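You operate a simulated robot arm through the tools that you are given. There is no shell and no other tool. Be economical: measure what you need, move in short steps, check, and stop when the job is done.

You are at the controls of a simulated two-armed robot. One attempt, no reset.

JOB
Rub the burrs off the three bricks on belt four.
Fine: the bricks stay where they stand; put the rubbing block back; belt four is out of use. What is to be rubbed or washed off counts as gone when no trace of it is left.

Only the result counts: the job must be done as asked and must still hold three seconds after the hand-in. Knocking over, shifting, dropping, spilling or breaking anything else fails it.

ROBOT AND FRAMES
Two 6-joint arms with fingered hands on one trunk, on a base that drives. Base frame: it is fixed to the floor where the robot stands at the start and does not move with it; the origin is under the middle of the robot, x ahead of it, y to its left, z up. Readings come in m, degrees, newtons and seconds.
The left shoulder is at the start at [0.05, 0.17, 1.095], the right one opposite. With the tool pointing down near the work surface each hand reaches from about 0.48 to 0.76 m from the robot's upright axis, wherever it stands, measured 20 degrees to its own side. Places, roughly: rubbing block (10x6x6 cm) [0.8, 0.2, 0.8]. Payload 3.5 kg a hand.
Tool frame (each hand has its own): the origin (TCP) lies between the finger pads and is the grasp point; the fingertips stand 0.026 m ahead of it; z points along the fingers, y is the line along which they close. The gripper opens to 0.132 m. The gripper's body begins 0.073 m behind the TCP. The gripper is a hand of 3 fingers: y runs from the thumb to the fingers, the wrist lies at [0, 0, -0.234] in the tool frame.
Orientation is that of the tool frame in the base frame, as a unit quaternion [x, y, z, w]. With the fingers straight down and closing along the base's y, the tool's x points along the base's -x, its y along +y and its z along -z.

CONTROLS
- The arms move only by the tool apply_moves. It takes "left_moves", "right_moves" or both (then of equal length, played together; a hand with none holds still); each is text: rows parted by semicolons, each of 6 numbers parted by spaces: the shift along the tool's x, y, z in m, then the turn, a rotation vector about the tool's x, y, z in degrees. In form: x y z wx wy wz; .... A call has 1 to 10 rows; each row is the pose to reach, as a shift and turn from the pose commanded when the call began, along the tool's axes at that moment. Each row takes 0.2 s and may step no farther than 0.05 m and 8.6 degrees from the row before; otherwise, the whole call is refused. A pose out of reach is approached as far as the arm can. The call stops where the force on the tool passes 40 N (or 10 N more than at its start, if that is more) or the arm is blocked; 0.2 s more then pass. In this call time passes only in rows, and 0.2 s behind the last. The reply holds the time, the measured pose of the TCP, the force on the tool along the base axes, the opening and the grip force, in the units named above and with some noise, with the torque about the TCP (base axes, N m) and any sound that the robot's microphone picked up.
- Cameras (640 x 400 px; columns grow to the right, rows downward): "scene" is now at [0.0454, 0.0013, 1.6937]; the picture's right is [0.01, -1.00, 0.00], its down [-0.65, -0.01, -0.76] and it looks along [0.76, 0.01, -0.65] (base axes); focal length 271 px, centre (320, 200). "left" rides on the left gripper at [-0.061, 0.003, -0.092] in its tool frame; the picture's right is [-0.05, -1.00, 0.00], its down [0.83, -0.04, -0.55] and it looks along [0.55, -0.03, 0.83] (tool axes); focal length 230 px, centre (320, 200). "right" rides on the right gripper at [0.062, 0.003, -0.092] in its tool frame; the picture's right is [-0.05, 1.00, 0.00], its down [-0.83, -0.04, -0.56] and it looks along [-0.55, -0.03, 0.83] (tool axes); focal length 230 px, centre (320, 200). There is no depth. A picture from a camera that has moved, and an enlarged one, comes with that camera's place and axes in the base frame and with its lens.
- camera(camera): a new picture of that camera. The clock stands still meanwhile.
- move_column(by): slides the trunk up (or, below 0, down) by that many m; the arms and the scene camera ride with it, the base frame stays. It gives what a move gives, with no picture.
- steer(legs): drives the robot by 1 to 6 legs, each [ahead, left, turn to the left] in m, m and degrees, along the robot's own axes; the way and the turn of a leg run together, so that a leg with both is an arc; at most 1.5 m and 180 degrees a leg. The arms and the cameras ride along, it lands a little off, and it stops where it bumps. It gives what a move gives.
- set_fingers(finger1, finger2, thumb_bend, hand): sets how far each is bent, from 0 (flat) to 1 (curled in); at 0.3 the hand is open as for a grip, at 0.7 the pads meet at the TCP. One left out holds its place. A second passes; each finger stops where it meets its share of the squeeze, and holds until it gets a number again. It is the only way to open and close the hand. It gives what a move gives, with no picture; readings hold the bend of each and the force on the fingers (four entries, about 0 where the hand has none), thumb and palm.
- pan_tilt(pan, tilt): turns the head with the scene camera to pan (to the left, within 86 degrees either way) and tilt (down, from -29 to 69), counted from straight ahead of the robot. It gives what a move gives.
- close_up(camera, box): a new picture of the part [left, top, right, bottom] of that camera's present view, enlarged. The clock stands still meanwhile.
- close_job(): hands the job in; it is judged then, once.

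Work in short steps. Places have to be worked out from the pictures, the camera data and where the tool is seen: move nearer, look again, correct. Check each grasp and each placing, and mend what went wrong. You have 120 turns and 100 pictures in all, those below and enlarged ones among them. Open the grippers and draw the arms clear of the work before you hand the job in, unless the task says otherwise; then end with one line.

The tools are called after ">>>" as name(argument=value, ...) on one line, values as JSON. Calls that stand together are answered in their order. apply_moves: Moves the arms, as the interface text tells. Its arguments: {"type":"object","properties":{"left_moves":{"type":"string"},"right_moves":{"type":"string"}},"required":[]} The other tools are called the same way: move_column (by) slides the trunk up or down; set_fingers (finger1, finger2, thumb_bend, hand) moves the fingers one by one; steer (legs) drives the base; pan_tilt (pan, tilt) turns the head that bears the scene camera; camera (camera) takes a picture; close_up (camera, box) takes an enlarged picture of a part of a camera's view; close_job () hands the job in.

At the start:

```text
t: 0.0
left_eef_pos: [0.6542, 0.1438, 1.2751]
left_ee_rot: [0.001, 1.0, 0.0, 0.001]
left_force: [0.1, -0.1, -0.4]
left_ft_torque: [0.01, 0.0, 0.01]
left_finger_gap: 0.1319
left_gripper_force: 0.1
left_shape: jaw
left_bend: [0.3, 0.3, 0.3]
left_finger forces: [0.0, 0.0, 0.1, 0.0, 0.1, 0.0]
right_eef_pos: [0.6056, -0.285, 1.206]
right_ee_rot: [0.0, 1.0, -0.001, 0.0]
right_force: [-0.1, 0.9, 0.2]
right_ft_torque: [0.02, -0.01, -0.01]
right_finger_gap: 0.132
right_gripper_force: 0.1
right_shape: jaw
right_bend: [0.3, 0.3, 0.3]
right_finger forces: [0.0, 0.0, 0.1, 0.0, 0.1, 0.0]
trunk travel left (down, up): [-0.71, 0.0]
robot x, y, heading: [0.0009, 0.0028, -0.1]
head pan, tilt: [0.4, 40.9]
```

scene: 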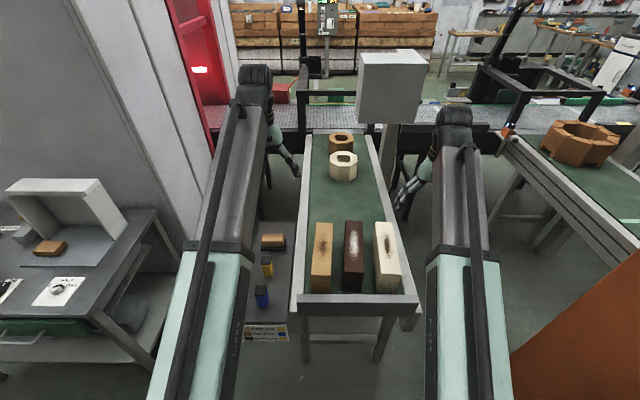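
right: 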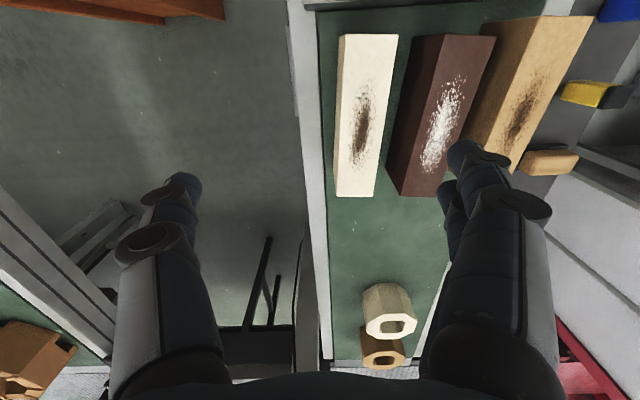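
left: 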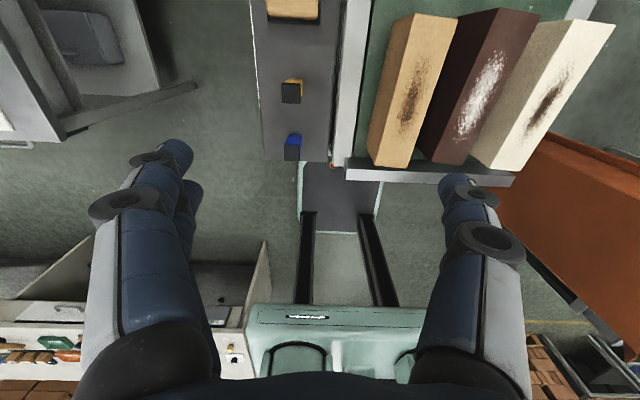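

I start by looking closer at the belt, the side tray and its sign.

>>> close_up(camera="scene", box=[230, 210, 430, 350])

>>> close_up(camera="scene", box=[240, 225, 300, 345])

>>> close_up(camera="scene", box=[290, 0, 440, 130])

```text
2.86 times, centred on (330, 280) of scene
camera zoom: at [0.0454, 0.0013, 1.6937], right [0.01, -1.0, 0.0], down [-0.65, -0.01, -0.76], along [0.76, 0.01, -0.65], focal length 775 px, centre (291, -29)
```

zoom: 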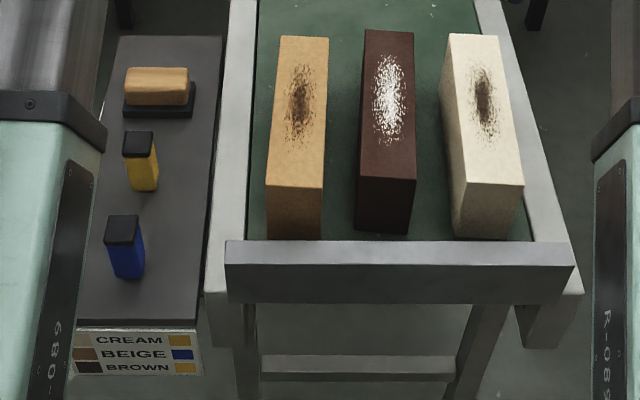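

```text
3.33 times, centred on (270, 285) of scene
camera zoom: at [0.0454, 0.0013, 1.6937], right [0.01, -1.0, 0.0], down [-0.65, -0.01, -0.76], along [0.76, 0.01, -0.65], focal length 904 px, centre (487, -83)
```

zoom: 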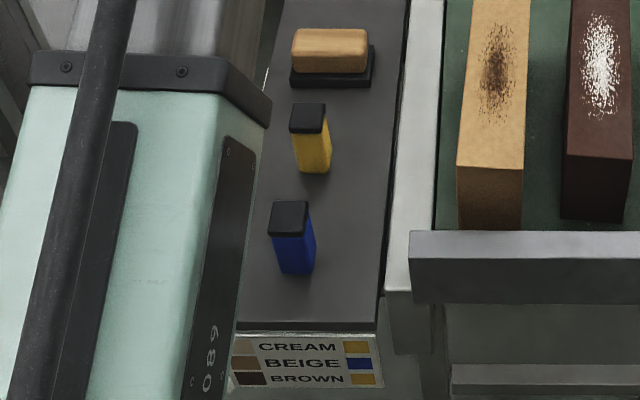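

```text
3.08 times, centred on (365, 65) of scene
camera zoom: at [0.0454, 0.0013, 1.6937], right [0.01, -1.0, 0.0], down [-0.65, -0.01, -0.76], along [0.76, 0.01, -0.65], focal length 834 px, centre (182, 615)
```

zoom: 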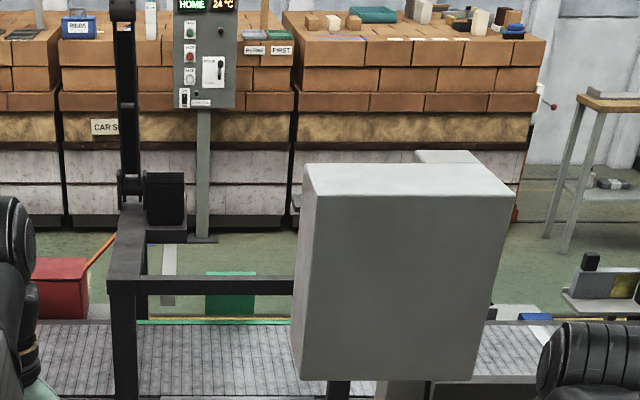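

The sign ties each brick colour to yellow or blue. I look closer at the rubbing block and the two coloured items.

>>> close_up(camera="left", box=[240, 0, 360, 180])

>>> close_up(camera="right", box=[500, 0, 640, 190])

>>> close_up(camera="scene", box=[0, 160, 160, 310])

```text
2.22 times, centred on (300, 90) of left
camera zoom: at [0.7149, 0.1468, 1.3675], right [0.05, -1.0, 0.0], down [-0.83, -0.04, 0.55], along [-0.55, -0.03, -0.83], focal length 511 px, centre (364, 444)
```

zoom: 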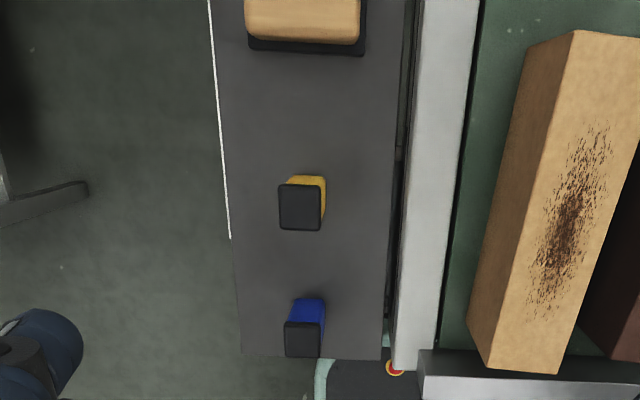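

```text
2.11 times, centred on (570, 95) of right
camera zoom: at [0.5456, -0.2816, 1.298], right [0.05, 1.0, 0.0], down [0.83, -0.04, 0.56], along [0.55, -0.03, -0.83], focal length 484 px, centre (-206, 421)
```

zoom: 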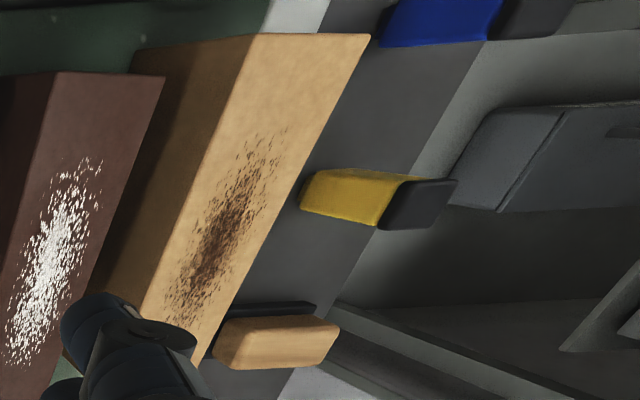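

```text
2.67 times, centred on (80, 235) of scene
camera zoom: at [0.0454, 0.0013, 1.6937], right [0.01, -1.0, 0.0], down [-0.65, -0.01, -0.76], along [0.76, 0.01, -0.65], focal length 723 px, centre (960, 107)
```

zoom: 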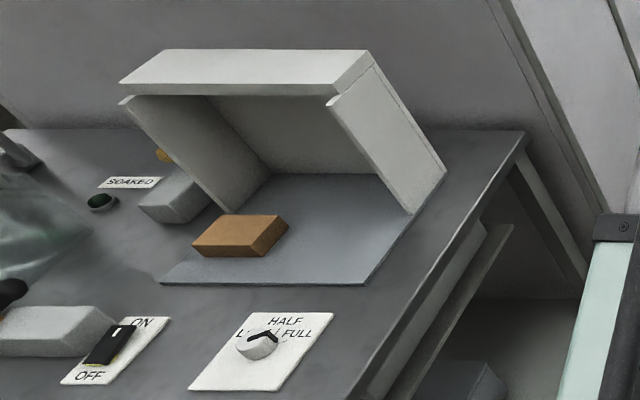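

The tan block lies at about [0.82, 0.22, 0.8] on a black rest. The brick tops are near z 0.97, their burrs at x 0.57–0.71, and the bricks at y about 0, -0.10 and -0.21. The block is slightly out of reach, so I drive ahead 0.1 m.

>>> steer(legs=[[0.1, 0, 0]])

```text
t: 1.1
left_eef_pos: [0.7543, 0.1451, 1.2737]
left_ee_rot: [0.0, 1.0, 0.0, 0.0]
left_force: [0.2, 0.1, 0.4]
left_ft_torque: [0.05, 0.03, -0.02]
left_finger_gap: 0.1319
left_gripper_force: 0.1
left_shape: jaw
left_bend: [0.3, 0.3, 0.3]
left_finger forces: [0.0, 0.1, 0.0, 0.1, 0.0, 0.0]
right_eef_pos: [0.7069, -0.284, 1.2046]
right_ee_rot: [-0.001, 1.0, 0.0, -0.001]
right_force: [-0.2, 0.8, -0.2]
right_ft_torque: [0.0, 0.03, 0.03]
right_finger_gap: 0.1319
right_gripper_force: 0.1
right_shape: jaw
right_bend: [0.3, 0.3, 0.3]
right_finger forces: [0.0, 0.0, 0.1, 0.0, 0.0, 0.1]
trunk travel left (down, up): [-0.71, 0.0]
robot x, y, heading: [0.0989, 0.0026, 0.1]
head pan, tilt: [0.4, 40.9]
```

Now I bring the left hand above the block, stopping high at z 1.05.

>>> apply_moves(left_moves="-0.013 0.014 0.044 0 0 0; -0.026 0.028 0.088 0 0 0; -0.04 0.042 0.132 0 0 0; -0.053 0.056 0.176 0 0 0; -0.066 0.07 0.22 0 0 0")

>>> camera(camera="left")

>>> camera(camera="scene")

```text
t: 2.3
left_eef_pos: [0.8188, 0.2126, 1.0525]
left_ee_rot: [0.0, 1.0, 0.001, 0.001]
left_force: [-0.2, 0.3, -0.2]
left_ft_torque: [0.0, -0.01, -0.01]
left_finger_gap: 0.1321
left_gripper_force: 0.0
left_shape: jaw
left_bend: [0.3, 0.3, 0.3]
left_finger forces: [0.1, 0.0, 0.0, 0.1, 0.0, 0.0]
right_eef_pos: [0.7064, -0.2838, 1.2068]
right_ee_rot: [-0.001, 1.0, 0.001, 0.0]
right_force: [0.0, 0.3, 0.1]
right_ft_torque: [0.01, -0.01, -0.02]
right_finger_gap: 0.1318
right_gripper_force: 0.1
right_shape: jaw
right_bend: [0.3, 0.3, 0.3]
right_finger forces: [0.0, 0.0, 0.1, 0.1, 0.0, 0.0]
trunk travel left (down, up): [-0.71, 0.0]
robot x, y, heading: [0.0982, 0.0026, 0.1]
head pan, tilt: [0.4, 40.9]
```

```text
90 pictures are left
camera left: at [0.8802, 0.2157, 1.1455], right [0.05, -1.0, 0.0], down [-0.83, -0.04, 0.55], along [-0.55, -0.03, -0.83], focal length 230 px, centre (320, 200)
```

left: 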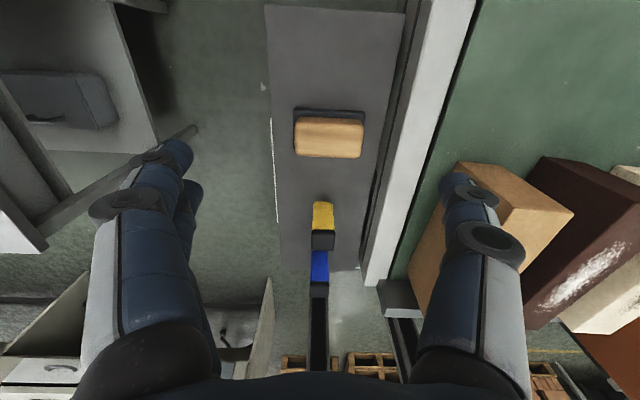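

```text
89 pictures are left
camera scene: at [0.1454, 0.0018, 1.6937], right [0.01, -1.0, 0.0], down [-0.65, -0.01, -0.76], along [0.76, 0.01, -0.66], focal length 271 px, centre (320, 200)
```

scene: 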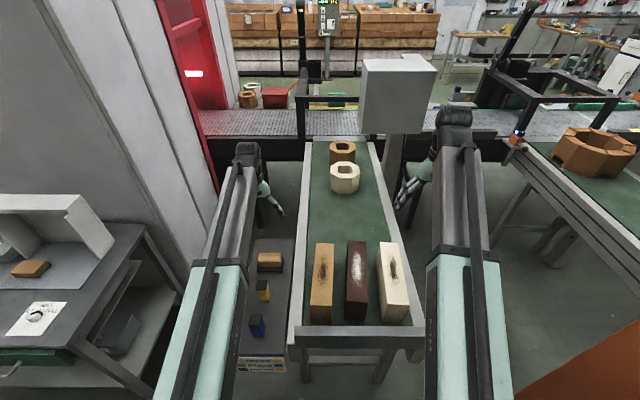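

The block's top looks to be near [0.78, 0.20, 0.82]. I enlarge both views to pin it down.

>>> close_up(camera="left", box=[270, 90, 400, 170])

>>> close_up(camera="scene", box=[230, 240, 310, 290])

```text
4.92 times, centred on (335, 130) of left
camera zoom: at [0.8802, 0.2157, 1.1455], right [0.05, -1.0, 0.0], down [-0.83, -0.04, 0.55], along [-0.55, -0.03, -0.83], focal length 1133 px, centre (246, 545)
```

zoom: 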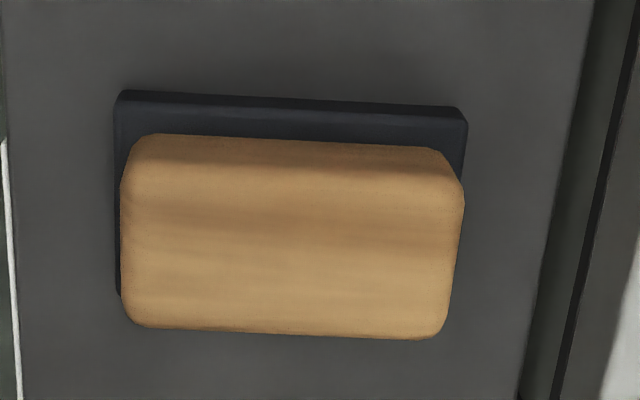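

```text
8.00 times, centred on (270, 265) of scene
camera zoom: at [0.1454, 0.0018, 1.6937], right [0.01, -1.0, 0.0], down [-0.65, -0.01, -0.76], along [0.76, 0.01, -0.66], focal length 2169 px, centre (720, -320)
```

zoom: 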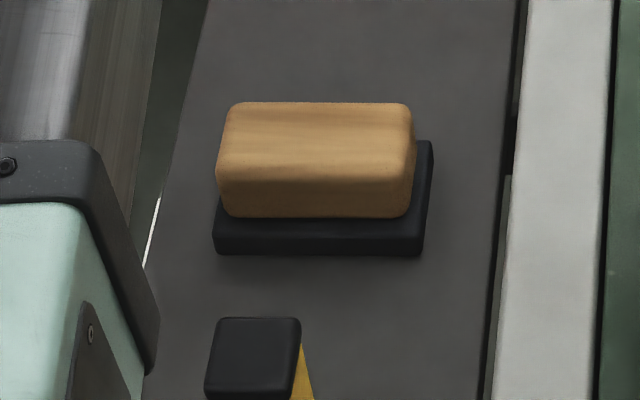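

The block's centre comes out at about [0.783, 0.199], its top at z about 0.855, with a tan upper part over a black sole. I go over it to z 0.90 and check.

>>> apply_moves(left_moves="0.018 -0.007 0.04 0 0 0; 0.036 -0.013 0.08 0 0 0; 0.036 -0.013 0.12 0 0 0; 0.036 -0.013 0.152 0 0 0")

>>> camera(camera="left")

>>> close_up(camera="scene", box=[220, 210, 320, 290])

```text
t: 3.3
left_eef_pos: [0.7844, 0.2026, 0.9018]
left_ee_rot: [0.0, 1.0, 0.001, 0.002]
left_force: [-0.1, 1.1, 0.4]
left_ft_torque: [0.0, 0.02, 0.03]
left_finger_gap: 0.1319
left_gripper_force: 0.0
left_shape: jaw
left_bend: [0.3, 0.3, 0.3]
left_finger forces: [0.1, 0.0, 0.1, 0.0, 0.0, 0.0]
right_eef_pos: [0.7049, -0.2839, 1.2064]
right_ee_rot: [-0.001, 1.0, 0.0, 0.0]
right_force: [-0.6, -0.5, -0.2]
right_ft_torque: [-0.01, -0.01, -0.03]
right_finger_gap: 0.1317
right_gripper_force: 0.1
right_shape: jaw
right_bend: [0.3, 0.3, 0.3]
right_finger forces: [0.1, 0.0, 0.1, 0.1, 0.1, 0.0]
trunk travel left (down, up): [-0.71, 0.0]
robot x, y, heading: [0.0997, -0.0023, 0.0]
head pan, tilt: [0.4, 40.9]
```

```text
86 pictures are left
camera left: at [0.8447, 0.2048, 0.9943], right [0.05, -1.0, 0.0], down [-0.83, -0.04, 0.55], along [-0.55, -0.03, -0.83], focal length 230 px, centre (320, 200)
```

left: 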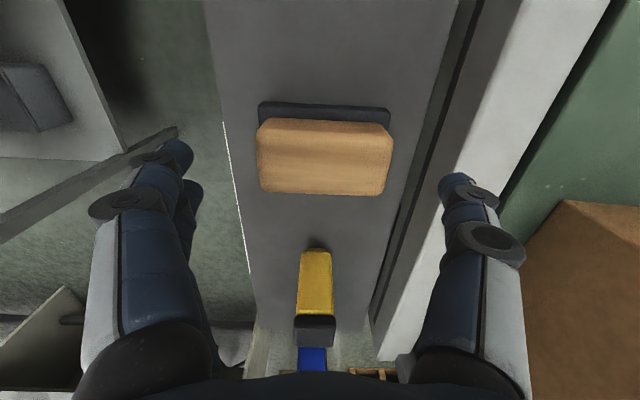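

```text
5.00 times, centred on (270, 250) of scene
camera zoom: at [0.1448, 0.0015, 1.6937], right [0.01, -1.0, 0.0], down [-0.65, -0.01, -0.76], along [0.76, 0.01, -0.65], focal length 1356 px, centre (570, -50)
```

zoom: 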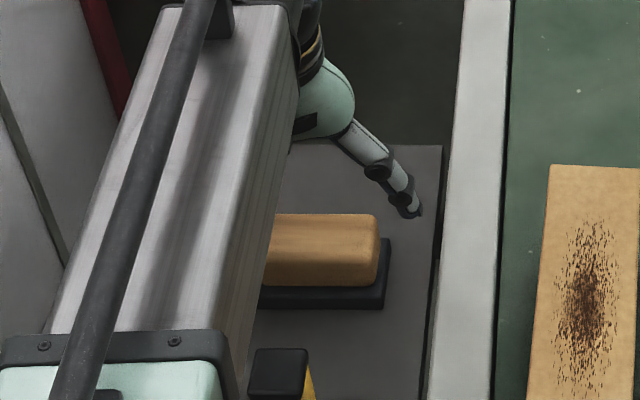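

The block sits centred under the hand at about [0.786, 0.198]. I go down 0.044 so that the tips reach the tan part.

>>> apply_moves(left_moves="-0.001 -0.004 0.02 0 0 0; -0.001 -0.004 0.035 0 0 0; -0.001 -0.004 0.046 0 0 0")

>>> camera(camera="left")

```text
t: 4.1
left_eef_pos: [0.7841, 0.2, 0.8559]
left_ee_rot: [0.0, 1.0, 0.001, 0.0]
left_force: [-0.6, -0.9, 0.0]
left_ft_torque: [-0.02, 0.01, 0.0]
left_finger_gap: 0.132
left_gripper_force: 0.0
left_shape: jaw
left_bend: [0.3, 0.3, 0.3]
left_finger forces: [0.0, 0.0, 0.0, 0.0, 0.0, 0.0]
right_eef_pos: [0.7052, -0.2853, 1.2068]
right_ee_rot: [-0.001, 1.0, 0.0, -0.001]
right_force: [0.2, 0.6, 0.8]
right_ft_torque: [0.0, 0.01, -0.01]
right_finger_gap: 0.132
right_gripper_force: 0.0
right_shape: jaw
right_bend: [0.3, 0.3, 0.3]
right_finger forces: [0.0, 0.0, 0.1, 0.0, 0.0, 0.0]
trunk travel left (down, up): [-0.71, 0.0]
robot x, y, heading: [0.1002, -0.0015, 0.1]
head pan, tilt: [0.4, 40.9]
```

```text
84 pictures are left
camera left: at [0.8446, 0.2018, 0.9489], right [0.05, -1.0, 0.0], down [-0.83, -0.04, 0.55], along [-0.55, -0.03, -0.83], focal length 230 px, centre (320, 200)
```

left: 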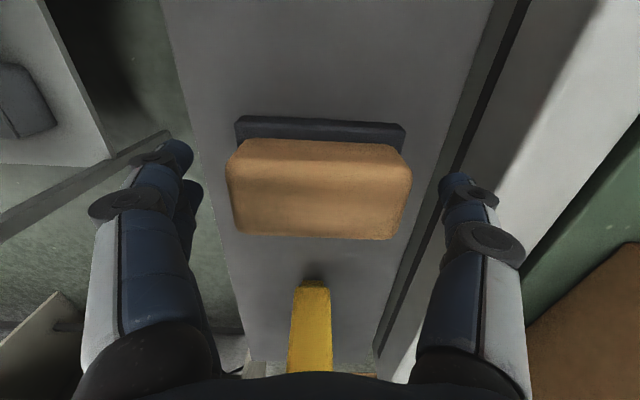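

The alignment is good. I lower 6 mm more and close the fingers.

>>> apply_moves(left_moves="0 -0.001 0.007 0 0 0")

>>> set_fingers(hand="left", finger1=0.7, finger2=0.7, thumb_bend=0.7)

>>> camera(camera="left")

```text
t: 4.5
left_eef_pos: [0.7842, 0.1976, 0.8506]
left_ee_rot: [0.0, 1.0, 0.001, 0.0]
left_force: [0.8, 0.5, 0.5]
left_ft_torque: [0.0, -0.02, -0.01]
left_finger_gap: 0.1317
left_gripper_force: 0.1
left_shape: jaw
left_bend: [0.3, 0.3, 0.3]
left_finger forces: [0.1, 0.0, 0.0, 0.0, 0.0, 0.1]
right_eef_pos: [0.7061, -0.2847, 1.2056]
right_ee_rot: [-0.001, 1.0, 0.0, 0.0]
right_force: [-0.4, -0.6, -0.8]
right_ft_torque: [-0.01, 0.03, -0.02]
right_finger_gap: 0.1319
right_gripper_force: 0.1
right_shape: jaw
right_bend: [0.3, 0.3, 0.3]
right_finger forces: [0.0, 0.1, 0.0, 0.1, 0.0, 0.0]
trunk travel left (down, up): [-0.71, 0.0]
robot x, y, heading: [0.096, 0.0006, -0.2]
head pan, tilt: [0.4, 40.9]
```

```text
t: 5.5
left_eef_pos: [0.7848, 0.1969, 0.8496]
left_ee_rot: [0.0, 1.0, 0.0, 0.001]
left_force: [-0.1, -0.6, -0.6]
left_ft_torque: [-0.01, 0.02, 0.02]
left_finger_gap: 0.0877
left_gripper_force: 24.6
left_shape: fingers
left_bend: [0.42, 0.42, 0.57]
left_finger forces: [12.1, 12.1, 0.0, 0.0, 24.4, 0.0]
right_eef_pos: [0.7054, -0.2841, 1.206]
right_ee_rot: [-0.002, 1.0, 0.0, 0.0]
right_force: [0.2, -0.4, -0.4]
right_ft_torque: [0.0, 0.01, -0.03]
right_finger_gap: 0.1319
right_gripper_force: 0.0
right_shape: jaw
right_bend: [0.3, 0.3, 0.3]
right_finger forces: [0.0, 0.0, 0.0, 0.0, 0.1, 0.0]
trunk travel left (down, up): [-0.71, 0.0]
robot x, y, heading: [0.1032, 0.001, 0.2]
head pan, tilt: [0.4, 40.9]
```

```text
83 pictures are left
camera left: at [0.8453, 0.2005, 0.9423], right [0.05, -1.0, 0.0], down [-0.83, -0.04, 0.55], along [-0.55, -0.03, -0.83], focal length 230 px, centre (320, 200)
```

left: 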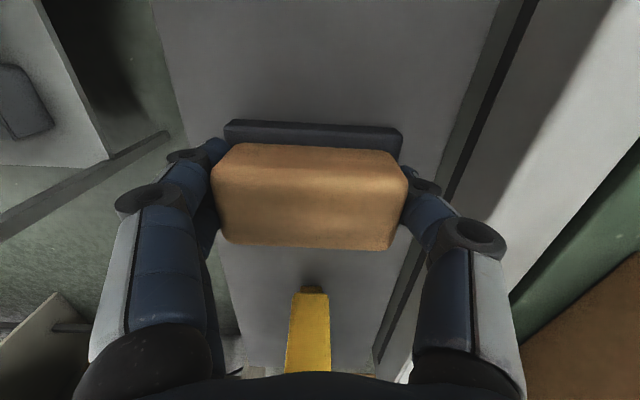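

The grip holds on the tan part at 24.6 N. I lift it slowly and see what comes along.

>>> apply_moves(left_moves="0 0 -0.02 0 0 0; 0 0 -0.05 0 0 0; 0 0 -0.09 0 0 0")

>>> camera(camera="left")

>>> close_up(camera="scene", box=[220, 210, 320, 290])

```text
t: 6.3
left_eef_pos: [0.7838, 0.1953, 0.9398]
left_ee_rot: [0.0, 1.0, 0.001, 0.001]
left_force: [0.7, -0.2, -2.9]
left_ft_torque: [-0.03, -0.01, 0.03]
left_finger_gap: 0.0878
left_gripper_force: 23.9
left_shape: fingers
left_bend: [0.42, 0.42, 0.57]
left_finger forces: [12.2, 12.2, 0.0, 0.0, 24.5, 0.0]
right_eef_pos: [0.7051, -0.2841, 1.2064]
right_ee_rot: [0.0, 1.0, -0.001, 0.0]
right_force: [0.3, -0.2, -0.4]
right_ft_torque: [-0.01, -0.01, 0.0]
right_finger_gap: 0.1317
right_gripper_force: 0.0
right_shape: jaw
right_bend: [0.3, 0.3, 0.3]
right_finger forces: [0.0, 0.0, 0.0, 0.0, 0.1, 0.0]
trunk travel left (down, up): [-0.71, 0.0]
robot x, y, heading: [0.1004, 0.0024, 0.3]
head pan, tilt: [0.4, 40.9]
```

```text
82 pictures are left
camera left: at [0.8448, 0.1986, 1.0328], right [0.05, -1.0, 0.0], down [-0.83, -0.04, 0.55], along [-0.55, -0.03, -0.83], focal length 230 px, centre (320, 200)
```

left: 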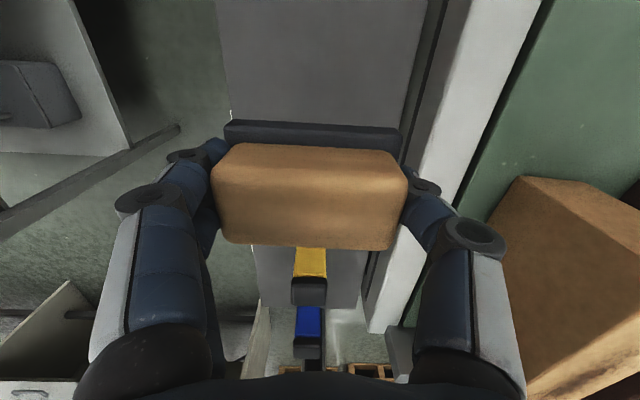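

```text
5.00 times, centred on (270, 250) of scene
camera zoom: at [0.1446, 0.0014, 1.6937], right [0.01, -1.0, 0.0], down [-0.65, -0.01, -0.76], along [0.76, 0.01, -0.65], focal length 1356 px, centre (570, -50)
```

zoom: 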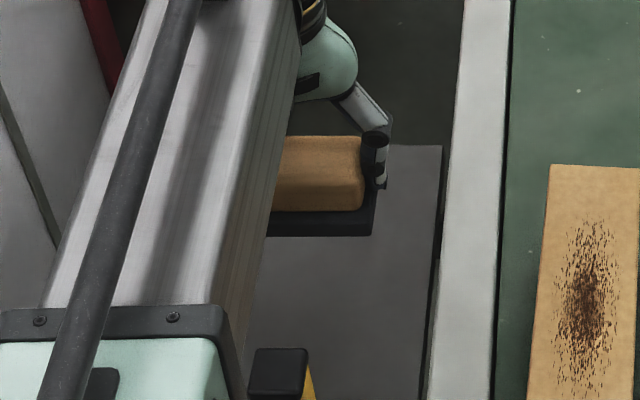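

The black sole came up with the block, so it is one piece. I raise it to z 1.12 and carry it over the beige brick's burr at about [0.645, 0.004].

>>> apply_moves(left_moves="0 0 -0.045 0 0 0; 0 0 -0.09 0 0 0; 0 0 -0.135 0 0 0; 0 0 -0.18 0 0 0; 0.028 -0.038 -0.18 0 0 0; 0.056 -0.076 -0.18 0 0 0; 0.084 -0.115 -0.18 0 0 0; 0.112 -0.153 -0.18 0 0 0; 0.139 -0.191 -0.18 0 0 0")

>>> camera(camera="scene")

>>> camera(camera="right")

>>> camera(camera="left")

```text
t: 8.3
left_eef_pos: [0.6437, 0.0051, 1.1197]
left_ee_rot: [0.0, 1.0, 0.001, 0.001]
left_force: [-0.5, -0.2, -2.2]
left_ft_torque: [-0.03, -0.03, 0.01]
left_finger_gap: 0.0872
left_gripper_force: 24.4
left_shape: fingers
left_bend: [0.42, 0.42, 0.57]
left_finger forces: [11.9, 12.1, 0.1, 0.0, 24.0, 0.1]
right_eef_pos: [0.7056, -0.2849, 1.2067]
right_ee_rot: [-0.001, 1.0, 0.001, 0.001]
right_force: [0.3, 0.3, 0.6]
right_ft_torque: [-0.02, 0.0, 0.02]
right_finger_gap: 0.1318
right_gripper_force: 0.1
right_shape: jaw
right_bend: [0.3, 0.3, 0.3]
right_finger forces: [0.0, 0.1, 0.0, 0.0, 0.0, 0.0]
trunk travel left (down, up): [-0.71, 0.0]
robot x, y, heading: [0.0946, 0.004, 0.3]
head pan, tilt: [0.4, 40.9]
```

```text
80 pictures are left
camera scene: at [0.1444, 0.0007, 1.6937], right [0.01, -1.0, 0.0], down [-0.65, -0.01, -0.76], along [0.76, 0.01, -0.65], focal length 271 px, centre (320, 200)
```

scene: 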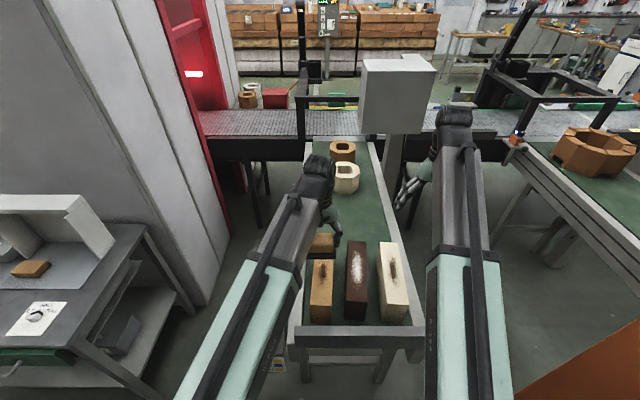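

```text
79 pictures are left
camera right: at [0.6451, -0.2815, 1.298], right [0.05, 1.0, 0.0], down [0.83, -0.04, 0.56], along [0.55, -0.03, -0.83], focal length 230 px, centre (320, 200)
```

right: 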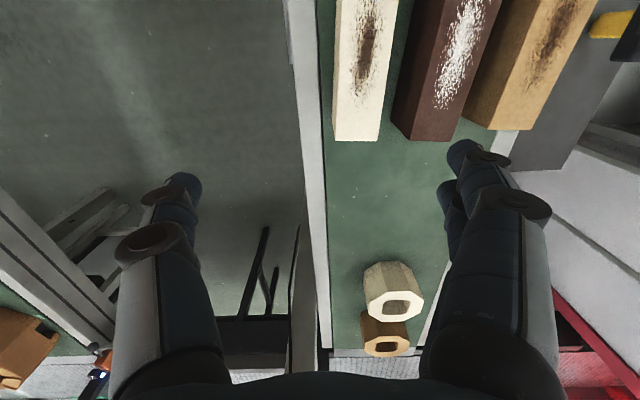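

```text
78 pictures are left
camera left: at [0.7037, 0.0081, 1.2114], right [0.05, -1.0, 0.0], down [-0.83, -0.05, 0.55], along [-0.55, -0.03, -0.83], focal length 230 px, centre (320, 200)
```

left: 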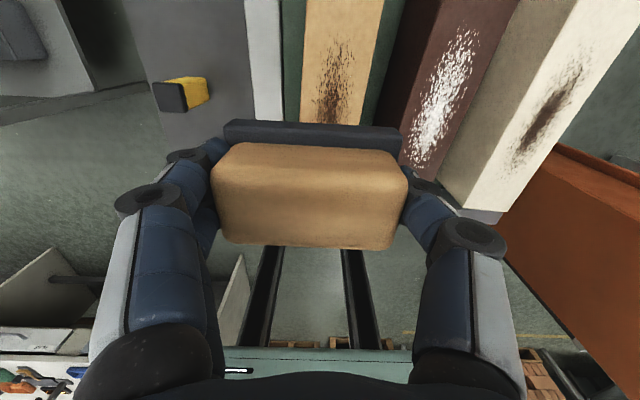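

The brick's centre line is near y -0.002. I lower towards its top in stages.

>>> apply_moves(left_moves="0 -0.006 0.03 0 0 0; 0 -0.006 0.055 0 0 0; 0 -0.006 0.065 0 0 0")

>>> close_up(camera="right", box=[320, 0, 640, 200])

>>> close_up(camera="scene", box=[290, 220, 410, 330])

```text
t: 9.1
left_eef_pos: [0.6462, -0.0006, 1.0553]
left_ee_rot: [-0.001, 1.0, 0.001, 0.001]
left_force: [0.4, 0.1, -2.0]
left_ft_torque: [-0.03, 0.01, 0.02]
left_finger_gap: 0.0874
left_gripper_force: 24.3
left_shape: fingers
left_bend: [0.42, 0.42, 0.57]
left_finger forces: [12.0, 12.0, 0.0, 0.0, 24.0, 0.0]
right_eef_pos: [0.7058, -0.2864, 1.2058]
right_ee_rot: [-0.001, 1.0, 0.0, 0.0]
right_force: [0.3, 0.0, -0.1]
right_ft_torque: [0.03, -0.03, 0.01]
right_finger_gap: 0.1318
right_gripper_force: 0.0
right_shape: jaw
right_bend: [0.3, 0.3, 0.3]
right_finger forces: [0.0, 0.1, 0.1, 0.0, 0.0, 0.0]
trunk travel left (down, up): [-0.71, 0.0]
robot x, y, heading: [0.1034, 0.0003, 0.4]
head pan, tilt: [0.4, 40.9]
```

```text
2.00 times, centred on (480, 100) of right
camera zoom: at [0.6454, -0.2812, 1.2979], right [0.05, 1.0, 0.0], down [0.83, -0.04, 0.56], along [0.55, -0.03, -0.83], focal length 460 px, centre (0, 400)
```

zoom: 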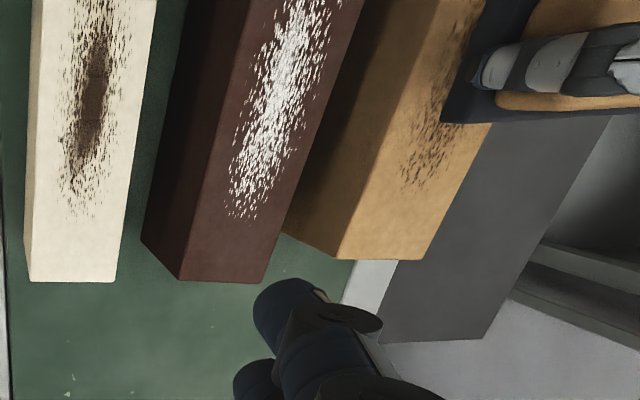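

```text
3.64 times, centred on (350, 275) of scene
camera zoom: at [0.1449, 0.0012, 1.6937], right [0.01, -1.0, 0.0], down [-0.65, -0.01, -0.76], along [0.76, 0.01, -0.65], focal length 986 px, centre (211, -73)
```

zoom: 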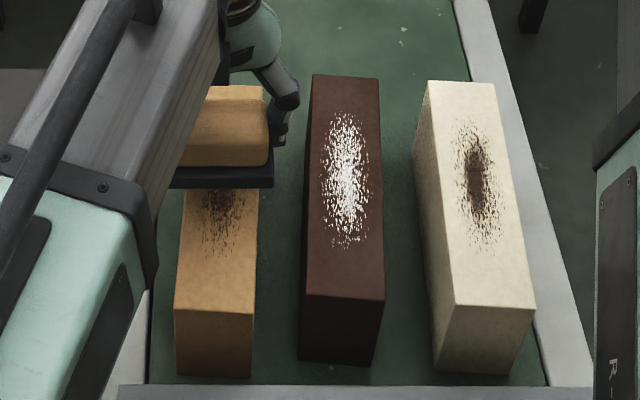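

It is still clear of the brick, so I go on down in small steps and watch the force.

>>> apply_moves(left_moves="0 0 0.005 0 0 0; 0 0 0.01 0 0 0; 0 0 0.014 0 0 0")

```text
t: 9.9
left_eef_pos: [0.6457, -0.0003, 1.0403]
left_ee_rot: [0.0, 1.0, 0.001, 0.001]
left_force: [-0.1, -0.6, -1.7]
left_ft_torque: [-0.02, -0.01, 0.01]
left_finger_gap: 0.0875
left_gripper_force: 24.2
left_shape: fingers
left_bend: [0.42, 0.42, 0.57]
left_finger forces: [12.0, 12.0, 0.0, 0.1, 24.1, 0.0]
right_eef_pos: [0.7057, -0.2848, 1.2052]
right_ee_rot: [-0.001, 1.0, 0.0, 0.0]
right_force: [0.5, -0.4, -0.2]
right_ft_torque: [-0.01, 0.03, 0.04]
right_finger_gap: 0.132
right_gripper_force: 0.0
right_shape: jaw
right_bend: [0.3, 0.3, 0.3]
right_finger forces: [0.0, 0.1, 0.0, 0.0, 0.1, 0.1]
trunk travel left (down, up): [-0.71, 0.0]
robot x, y, heading: [0.1, -0.0008, 0.1]
head pan, tilt: [0.4, 40.9]
```

No contact yet, so I lower another 10 mm in fine rows.

>>> apply_moves(left_moves="0 0 0.003 0 0 0; 0 0 0.006 0 0 0; 0 0 0.008 0 0 0")

>>> close_up(camera="right", box=[520, 0, 640, 75])

```text
t: 10.7
left_eef_pos: [0.6464, -0.0001, 1.0319]
left_ee_rot: [0.0, 1.0, 0.001, 0.001]
left_force: [0.0, 0.4, -2.7]
left_ft_torque: [0.02, 0.01, -0.01]
left_finger_gap: 0.0875
left_gripper_force: 24.1
left_shape: fingers
left_bend: [0.42, 0.42, 0.57]
left_finger forces: [11.9, 12.0, 0.0, 0.0, 24.1, 0.0]
right_eef_pos: [0.7055, -0.2847, 1.207]
right_ee_rot: [-0.001, 1.0, 0.0, 0.0]
right_force: [0.2, 0.6, -0.2]
right_ft_torque: [-0.01, -0.02, -0.02]
right_finger_gap: 0.1318
right_gripper_force: 0.1
right_shape: jaw
right_bend: [0.3, 0.3, 0.3]
right_finger forces: [0.0, 0.0, 0.0, 0.0, 0.0, 0.1]
trunk travel left (down, up): [-0.71, 0.0]
robot x, y, heading: [0.0993, 0.0014, 0.1]
head pan, tilt: [0.4, 40.9]
```

```text
5.33 times, centred on (580, 38) of right
camera zoom: at [0.6454, -0.281, 1.2979], right [0.05, 1.0, 0.0], down [0.83, -0.04, 0.56], along [0.55, -0.03, -0.83], focal length 1227 px, centre (-1067, 1067)
```

zoom: 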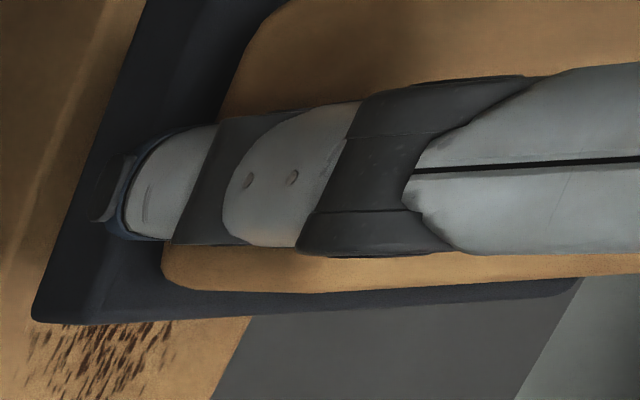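

Still no contact. I carry on lower in 2 mm rows.

>>> apply_moves(left_moves="0 0 0.002 0 0 0; 0 0 0.004 0 0 0; 0 0 0.006 0 0 0")

```text
t: 11.5
left_eef_pos: [0.6458, 0.0009, 1.0269]
left_ee_rot: [0.0, 1.0, 0.001, 0.001]
left_force: [0.2, 0.0, -2.4]
left_ft_torque: [-0.05, -0.01, 0.0]
left_finger_gap: 0.0873
left_gripper_force: 24.7
left_shape: fingers
left_bend: [0.42, 0.42, 0.57]
left_finger forces: [12.0, 12.0, 0.0, 0.0, 24.0, 0.0]
right_eef_pos: [0.7062, -0.285, 1.2058]
right_ee_rot: [-0.001, 1.0, 0.0, 0.0]
right_force: [0.5, -0.1, 0.3]
right_ft_torque: [-0.01, -0.02, 0.01]
right_finger_gap: 0.132
right_gripper_force: 0.0
right_shape: jaw
right_bend: [0.3, 0.3, 0.3]
right_finger forces: [0.0, 0.0, 0.0, 0.0, 0.1, 0.0]
trunk travel left (down, up): [-0.71, 0.0]
robot x, y, heading: [0.0981, 0.0028, 0.1]
head pan, tilt: [0.4, 40.9]
```

Still free, so I go another 6 mm.

>>> apply_moves(left_moves="0 0 0.002 0 0 0; 0 0 0.004 0 0 0; 0 0 0.006 0 0 0")

```text
t: 12.3
left_eef_pos: [0.6468, 0.0003, 1.0211]
left_ee_rot: [0.0, 1.0, 0.0, 0.001]
left_force: [1.3, 0.3, -2.2]
left_ft_torque: [-0.02, -0.02, 0.01]
left_finger_gap: 0.0873
left_gripper_force: 23.7
left_shape: fingers
left_bend: [0.42, 0.42, 0.57]
left_finger forces: [12.1, 11.9, 0.0, 0.0, 24.1, 0.0]
right_eef_pos: [0.706, -0.284, 1.206]
right_ee_rot: [-0.001, 1.0, -0.001, 0.0]
right_force: [0.1, -0.3, 1.0]
right_ft_torque: [0.0, 0.02, 0.02]
right_finger_gap: 0.1319
right_gripper_force: 0.1
right_shape: jaw
right_bend: [0.3, 0.3, 0.3]
right_finger forces: [0.0, 0.0, 0.0, 0.0, 0.0, 0.0]
trunk travel left (down, up): [-0.71, 0.0]
robot x, y, heading: [0.0984, -0.0, 0.0]
head pan, tilt: [0.4, 40.9]
```

>>> close_up(camera="scene", box=[300, 230, 360, 280])

>>> apply_moves(left_moves="0 0 0.002 0 0 0; 0 0 0.004 0 0 0; 0 0 0.006 0 0 0")

```text
8.00 times, centred on (330, 255) of scene
camera zoom: at [0.145, 0.0014, 1.6937], right [0.01, -1.0, 0.0], down [-0.65, -0.01, -0.76], along [0.76, 0.01, -0.65], focal length 2169 px, centre (240, -240)
```

zoom: 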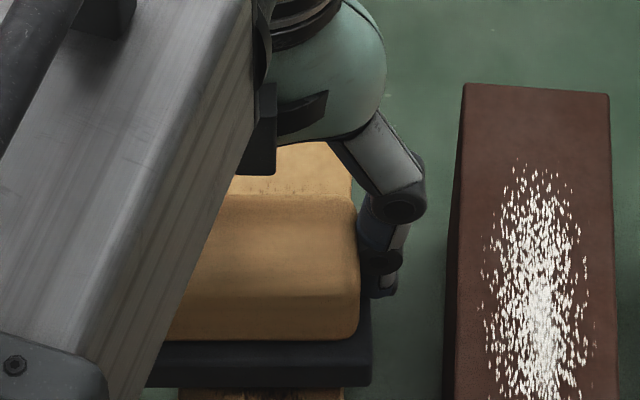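

```text
t: 13.1
left_eef_pos: [0.6478, 0.0006, 1.0149]
left_ee_rot: [0.001, 1.0, 0.002, 0.001]
left_force: [0.1, 0.8, -2.2]
left_ft_torque: [-0.02, -0.02, -0.02]
left_finger_gap: 0.0876
left_gripper_force: 23.7
left_shape: fingers
left_bend: [0.42, 0.42, 0.57]
left_finger forces: [12.1, 12.0, 0.1, 0.0, 24.1, 0.1]
right_eef_pos: [0.7055, -0.2844, 1.2067]
right_ee_rot: [-0.001, 1.0, 0.0, 0.0]
right_force: [-0.3, 1.1, 0.2]
right_ft_torque: [0.01, 0.01, -0.02]
right_finger_gap: 0.1319
right_gripper_force: 0.1
right_shape: jaw
right_bend: [0.3, 0.3, 0.3]
right_finger forces: [0.0, 0.0, 0.0, 0.0, 0.0, 0.0]
trunk travel left (down, up): [-0.71, 0.0]
robot x, y, heading: [0.1015, 0.001, 0.0]
head pan, tilt: [0.4, 40.9]
```

Still free. I continue down 8 mm in 2 mm rows.

>>> apply_moves(left_moves="0 0 0.002 0 0 0; 0 0 0.004 0 0 0; 0 0 0.006 0 0 0; 0 0 0.008 0 0 0")

>>> close_up(camera="right", box=[480, 0, 640, 100])

```text
t: 14.2
left_eef_pos: [0.6468, -0.0008, 1.011]
left_ee_rot: [0.0, 1.0, -0.001, 0.005]
left_force: [-3.9, -0.5, 23.0]
left_ft_torque: [0.3, 0.07, 0.09]
left_finger_gap: 0.0874
left_gripper_force: 25.5
left_shape: fingers
left_bend: [0.43, 0.43, 0.59]
left_finger forces: [12.9, 13.3, 0.1, 0.0, 25.2, 0.0]
right_eef_pos: [0.7043, -0.2832, 1.2055]
right_ee_rot: [-0.001, 1.0, 0.0, 0.001]
right_force: [0.0, -0.1, 0.6]
right_ft_torque: [0.0, 0.01, 0.02]
right_finger_gap: 0.132
right_gripper_force: 0.1
right_shape: jaw
right_bend: [0.3, 0.3, 0.3]
right_finger forces: [0.1, 0.1, 0.1, 0.0, 0.0, 0.0]
trunk travel left (down, up): [-0.71, 0.0]
robot x, y, heading: [0.1, 0.0036, 0.0]
head pan, tilt: [0.4, 40.9]
stopped in row 4 (left hand): the force on the tool passed its limit at 42 N (the readings are from after the stop); the commanded pose is now the measured one
```

```text
4.00 times, centred on (560, 50) of right
camera zoom: at [0.644, -0.2811, 1.2984], right [0.05, 1.0, 0.0], down [0.83, -0.04, 0.56], along [0.56, -0.03, -0.83], focal length 920 px, centre (-640, 800)
```

zoom: 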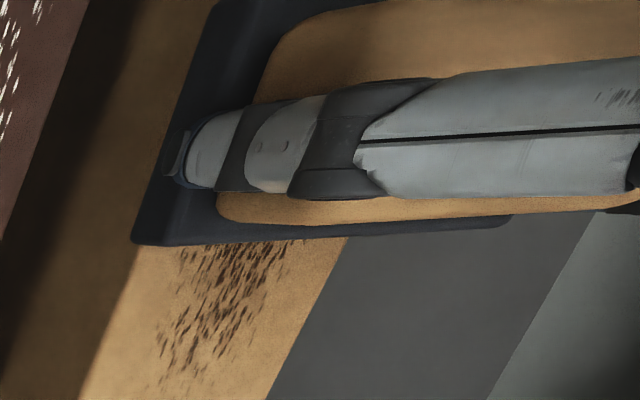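

Contact at TCP z about 1.011, about 23 N. I ease off slightly and rub along x, first towards the robot and back.

>>> apply_moves(left_moves="0.008 0 -0.0007 0 0 0; 0.02 0 -0.0007 0 0 0; 0.035 0 -0.0007 0 0 0; 0.05 0 -0.0007 0 0 0; 0.06 0 -0.0007 0 0 0; 0.045 0 -0.0007 0 0 0; 0.03 0 -0.0007 0 0 0; 0.015 0 -0.0007 0 0 0; 0 0 -0.0007 0 0 0")

>>> close_up(camera="right", box=[480, 0, 640, 100])

>>> close_up(camera="scene", box=[290, 220, 410, 330])

```text
t: 15.0
left_eef_pos: [0.6184, 0.0001, 1.0117]
left_ee_rot: [-0.001, 1.0, 0.0, 0.008]
left_force: [2.2, -0.3, 15.7]
left_ft_torque: [0.24, 0.07, -0.07]
left_finger_gap: 0.0874
left_gripper_force: 24.7
left_shape: fingers
left_bend: [0.43, 0.43, 0.59]
left_finger forces: [12.8, 13.5, 0.0, 0.0, 24.2, 0.0]
right_eef_pos: [0.705, -0.2846, 1.2059]
right_ee_rot: [-0.001, 1.0, 0.0, -0.001]
right_force: [-0.1, 0.4, 1.7]
right_ft_torque: [-0.02, 0.01, 0.0]
right_finger_gap: 0.1318
right_gripper_force: 0.2
right_shape: jaw
right_bend: [0.3, 0.3, 0.3]
right_finger forces: [0.0, 0.1, 0.0, 0.1, 0.0, 0.1]
trunk travel left (down, up): [-0.71, 0.0]
robot x, y, heading: [0.102, 0.0006, -0.0]
head pan, tilt: [0.4, 40.9]
stopped in row 3 (left hand): the force on the tool passed its limit at 42 N (the readings are from after the stop); the commanded pose is now the measured one
```

```text
4.00 times, centred on (560, 50) of right
camera zoom: at [0.6448, -0.2809, 1.2979], right [0.05, 1.0, 0.0], down [0.83, -0.04, 0.56], along [0.56, -0.03, -0.83], focal length 920 px, centre (-640, 800)
```

zoom: 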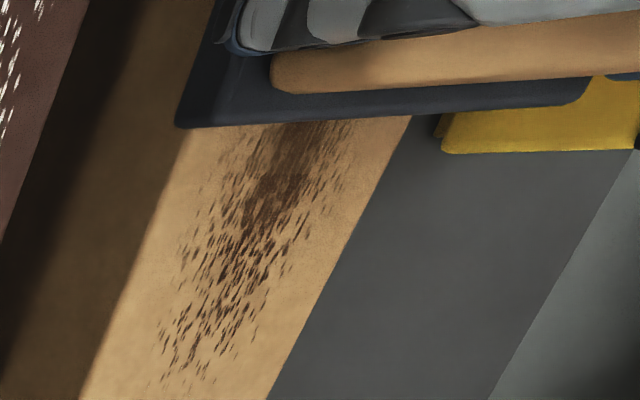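

```text
3.64 times, centred on (350, 275) of scene
camera zoom: at [0.1439, 0.0015, 1.6934], right [0.01, -1.0, 0.0], down [-0.65, -0.01, -0.76], along [0.76, 0.01, -0.65], focal length 986 px, centre (211, -73)
```

zoom: 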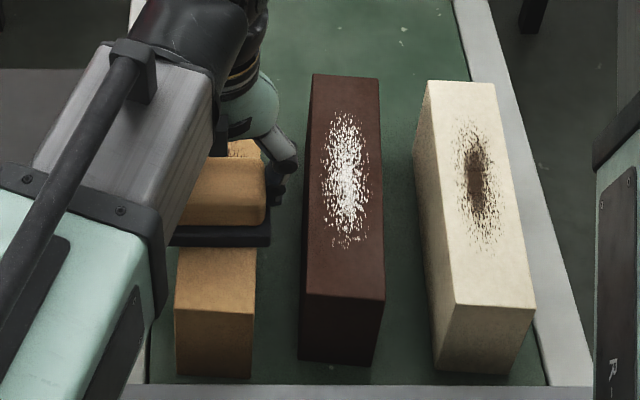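

The force limit stopped the stroke; the block has tilted by 0.9°. I correct that, ease off a little more and stroke forward over the burr.

>>> apply_moves(left_moves="0 0 -0.0012 0 0.9 0; -0.012 0 -0.0012 0 0.9 0; -0.024 0 -0.0012 0 0.9 0; -0.036 0 -0.0012 0 0.9 0; -0.048 0 -0.0012 0 0.9 0; -0.06 0 -0.0012 0 0.9 0; -0.072 0 -0.0012 0 0.9 0")

>>> close_up(camera="scene", box=[290, 220, 410, 330])

```text
t: 16.6
left_eef_pos: [0.6895, -0.0017, 1.0113]
left_ee_rot: [-0.001, 1.0, 0.0, -0.002]
left_force: [-1.9, -0.4, 2.4]
left_ft_torque: [0.06, -0.05, 0.01]
left_finger_gap: 0.0874
left_gripper_force: 23.9
left_shape: fingers
left_bend: [0.43, 0.43, 0.59]
left_finger forces: [12.0, 11.9, 0.1, 0.0, 23.3, 0.1]
right_eef_pos: [0.7055, -0.2844, 1.2066]
right_ee_rot: [-0.001, 1.0, 0.0, 0.0]
right_force: [0.8, 0.0, 0.3]
right_ft_torque: [0.03, 0.01, -0.01]
right_finger_gap: 0.1319
right_gripper_force: 0.1
right_shape: jaw
right_bend: [0.3, 0.3, 0.3]
right_finger forces: [0.0, 0.0, 0.1, 0.0, 0.1, 0.0]
trunk travel left (down, up): [-0.71, 0.0]
robot x, y, heading: [0.0995, -0.0015, 0.2]
head pan, tilt: [0.4, 40.9]
```

```text
3.64 times, centred on (350, 275) of scene
camera zoom: at [0.1444, 0.0014, 1.6937], right [0.01, -1.0, 0.0], down [-0.65, -0.01, -0.76], along [0.76, 0.01, -0.65], focal length 986 px, centre (211, -73)
```

zoom: 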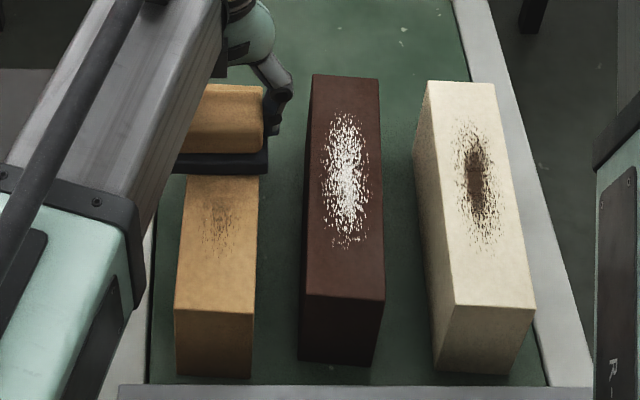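

The burr is fading under a light press, so the method works. I press about 0.4 mm more and stroke back and forth.

>>> apply_moves(left_moves="0.02 0 0.0004 0 0 0; 0.04 0 0.0004 0 0 0; 0.06 0 0.0004 0 0 0; 0.08 0 0.0004 0 0 0; 0.1 0 0.0004 0 0 0; 0.08 0 0.0004 0 0 0; 0.06 0 0.0004 0 0 0; 0.04 0 0.0004 0 0 0; 0.02 0 0.0004 0 0 0; -0.01 0 0.0004 0 0 0")

>>> close_up(camera="scene", box=[290, 220, 410, 330])

```text
t: 18.8
left_eef_pos: [0.6999, 0.0, 1.0114]
left_ee_rot: [-0.001, 1.0, 0.0, -0.002]
left_force: [-0.2, 0.3, -1.1]
left_ft_torque: [-0.02, -0.05, 0.02]
left_finger_gap: 0.0873
left_gripper_force: 23.2
left_shape: fingers
left_bend: [0.43, 0.43, 0.59]
left_finger forces: [11.5, 11.6, 0.0, 0.0, 23.0, 0.1]
right_eef_pos: [0.7068, -0.285, 1.2057]
right_ee_rot: [-0.002, 1.0, 0.0, 0.0]
right_force: [0.2, 0.0, 0.3]
right_ft_torque: [0.01, -0.02, 0.0]
right_finger_gap: 0.1319
right_gripper_force: 0.0
right_shape: jaw
right_bend: [0.3, 0.3, 0.3]
right_finger forces: [0.1, 0.1, 0.1, 0.0, 0.0, 0.2]
trunk travel left (down, up): [-0.71, 0.0]
robot x, y, heading: [0.0999, 0.0004, 0.2]
head pan, tilt: [0.4, 40.9]
```

```text
3.64 times, centred on (350, 275) of scene
camera zoom: at [0.1453, 0.0014, 1.6936], right [0.01, -1.0, 0.0], down [-0.65, -0.01, -0.76], along [0.76, 0.01, -0.65], focal length 986 px, centre (211, -73)
```

zoom: 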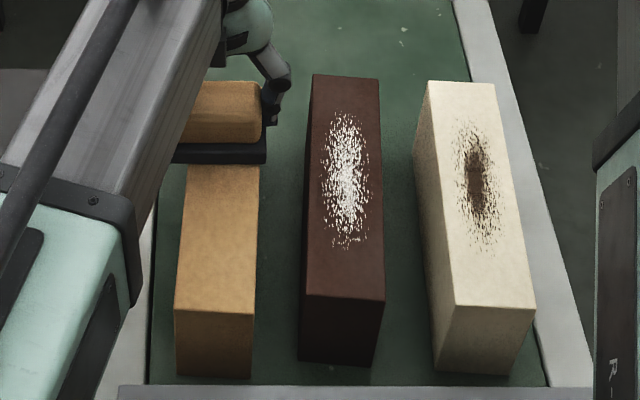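

The visible part is clean. I press slightly more and do extra strokes at the far end, then lift to inspect.

>>> apply_moves(left_moves="-0.01 0 0.0006 0 0 0; -0.025 0 0.0006 0 0 0; 0.0 0 0.0006 0 0 0; 0.025 0 0.0006 0 0 0; 0.05 0 0.0006 0 0 0; 0.03 0 0.0006 0 0 0; 0.01 0 0.0006 0 0 0; -0.01 0 0.0006 0 0 0; -0.025 0 0.0006 0 0 0; 0 0 0.0006 0 0 0")

>>> apply_moves(left_moves="0 0 -0.02 0 0 0; 0 0 -0.06 0 0 0; 0 0.03 -0.09 0 0 0; 0 0.07 -0.09 0 0 0; 0 0.11 -0.09 0 0 0")

>>> close_up(camera="scene", box=[290, 220, 410, 330])

>>> camera(camera="left")

```text
t: 21.0
left_eef_pos: [0.7, 0.0001, 1.0105]
left_ee_rot: [0.0, 1.0, 0.002, 0.002]
left_force: [10.9, 1.0, 24.6]
left_ft_torque: [0.33, -0.18, -0.16]
left_finger_gap: 0.0876
left_gripper_force: 26.2
left_shape: fingers
left_bend: [0.43, 0.43, 0.59]
left_finger forces: [13.9, 14.1, 0.0, 0.0, 24.1, 0.0]
right_eef_pos: [0.7046, -0.2837, 1.2059]
right_ee_rot: [-0.001, 1.0, 0.001, 0.0]
right_force: [0.2, -0.5, -1.2]
right_ft_torque: [-0.02, 0.02, 0.04]
right_finger_gap: 0.1318
right_gripper_force: 0.1
right_shape: jaw
right_bend: [0.3, 0.3, 0.3]
right_finger forces: [0.0, 0.1, 0.0, 0.0, 0.0, 0.0]
trunk travel left (down, up): [-0.71, 0.0]
robot x, y, heading: [0.0992, -0.0018, 0.5]
head pan, tilt: [0.4, 40.9]
```

```text
t: 22.2
left_eef_pos: [0.7039, 0.1087, 1.1002]
left_ee_rot: [0.0, 1.0, 0.0, -0.002]
left_force: [-0.1, 0.6, -2.4]
left_ft_torque: [-0.03, -0.02, 0.01]
left_finger_gap: 0.0877
left_gripper_force: 22.9
left_shape: fingers
left_bend: [0.43, 0.43, 0.59]
left_finger forces: [11.5, 11.7, 0.1, 0.1, 23.3, 0.1]
right_eef_pos: [0.7065, -0.2841, 1.2069]
right_ee_rot: [-0.001, 1.0, 0.0, -0.001]
right_force: [-0.2, -0.5, 0.5]
right_ft_torque: [-0.02, 0.01, -0.03]
right_finger_gap: 0.1319
right_gripper_force: 0.0
right_shape: jaw
right_bend: [0.3, 0.3, 0.3]
right_finger forces: [0.1, 0.1, 0.0, 0.1, 0.0, 0.0]
trunk travel left (down, up): [-0.71, 0.0]
robot x, y, heading: [0.0999, -0.0014, 0.1]
head pan, tilt: [0.4, 40.9]
```

```text
3.64 times, centred on (350, 275) of scene
camera zoom: at [0.1452, 0.0021, 1.6937], right [0.01, -1.0, 0.0], down [-0.65, -0.01, -0.76], along [0.76, 0.01, -0.65], focal length 986 px, centre (211, -73)
```

zoom: 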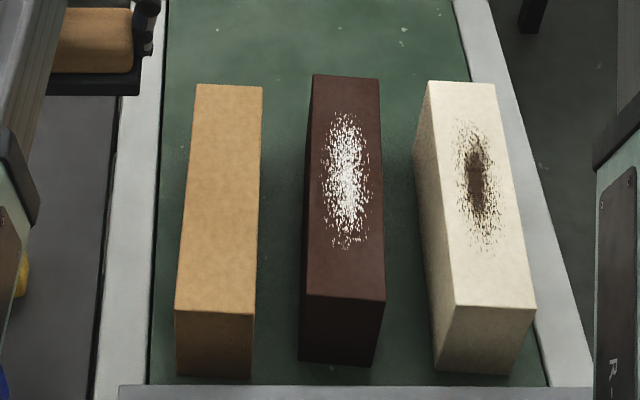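

```text
67 pictures are left
camera left: at [0.7645, 0.1122, 1.1923], right [0.05, -1.0, 0.0], down [-0.83, -0.04, 0.56], along [-0.56, -0.03, -0.83], focal length 230 px, centre (320, 200)
```

left: 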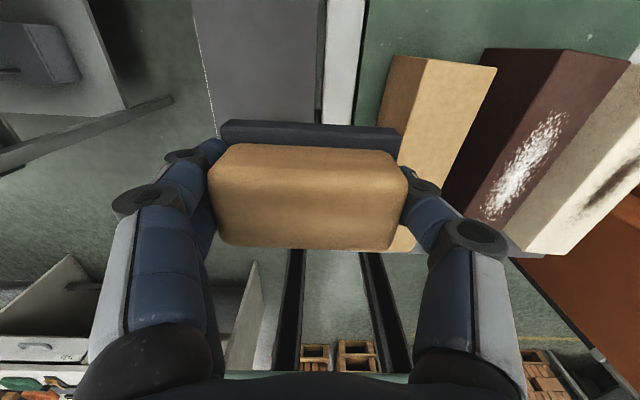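

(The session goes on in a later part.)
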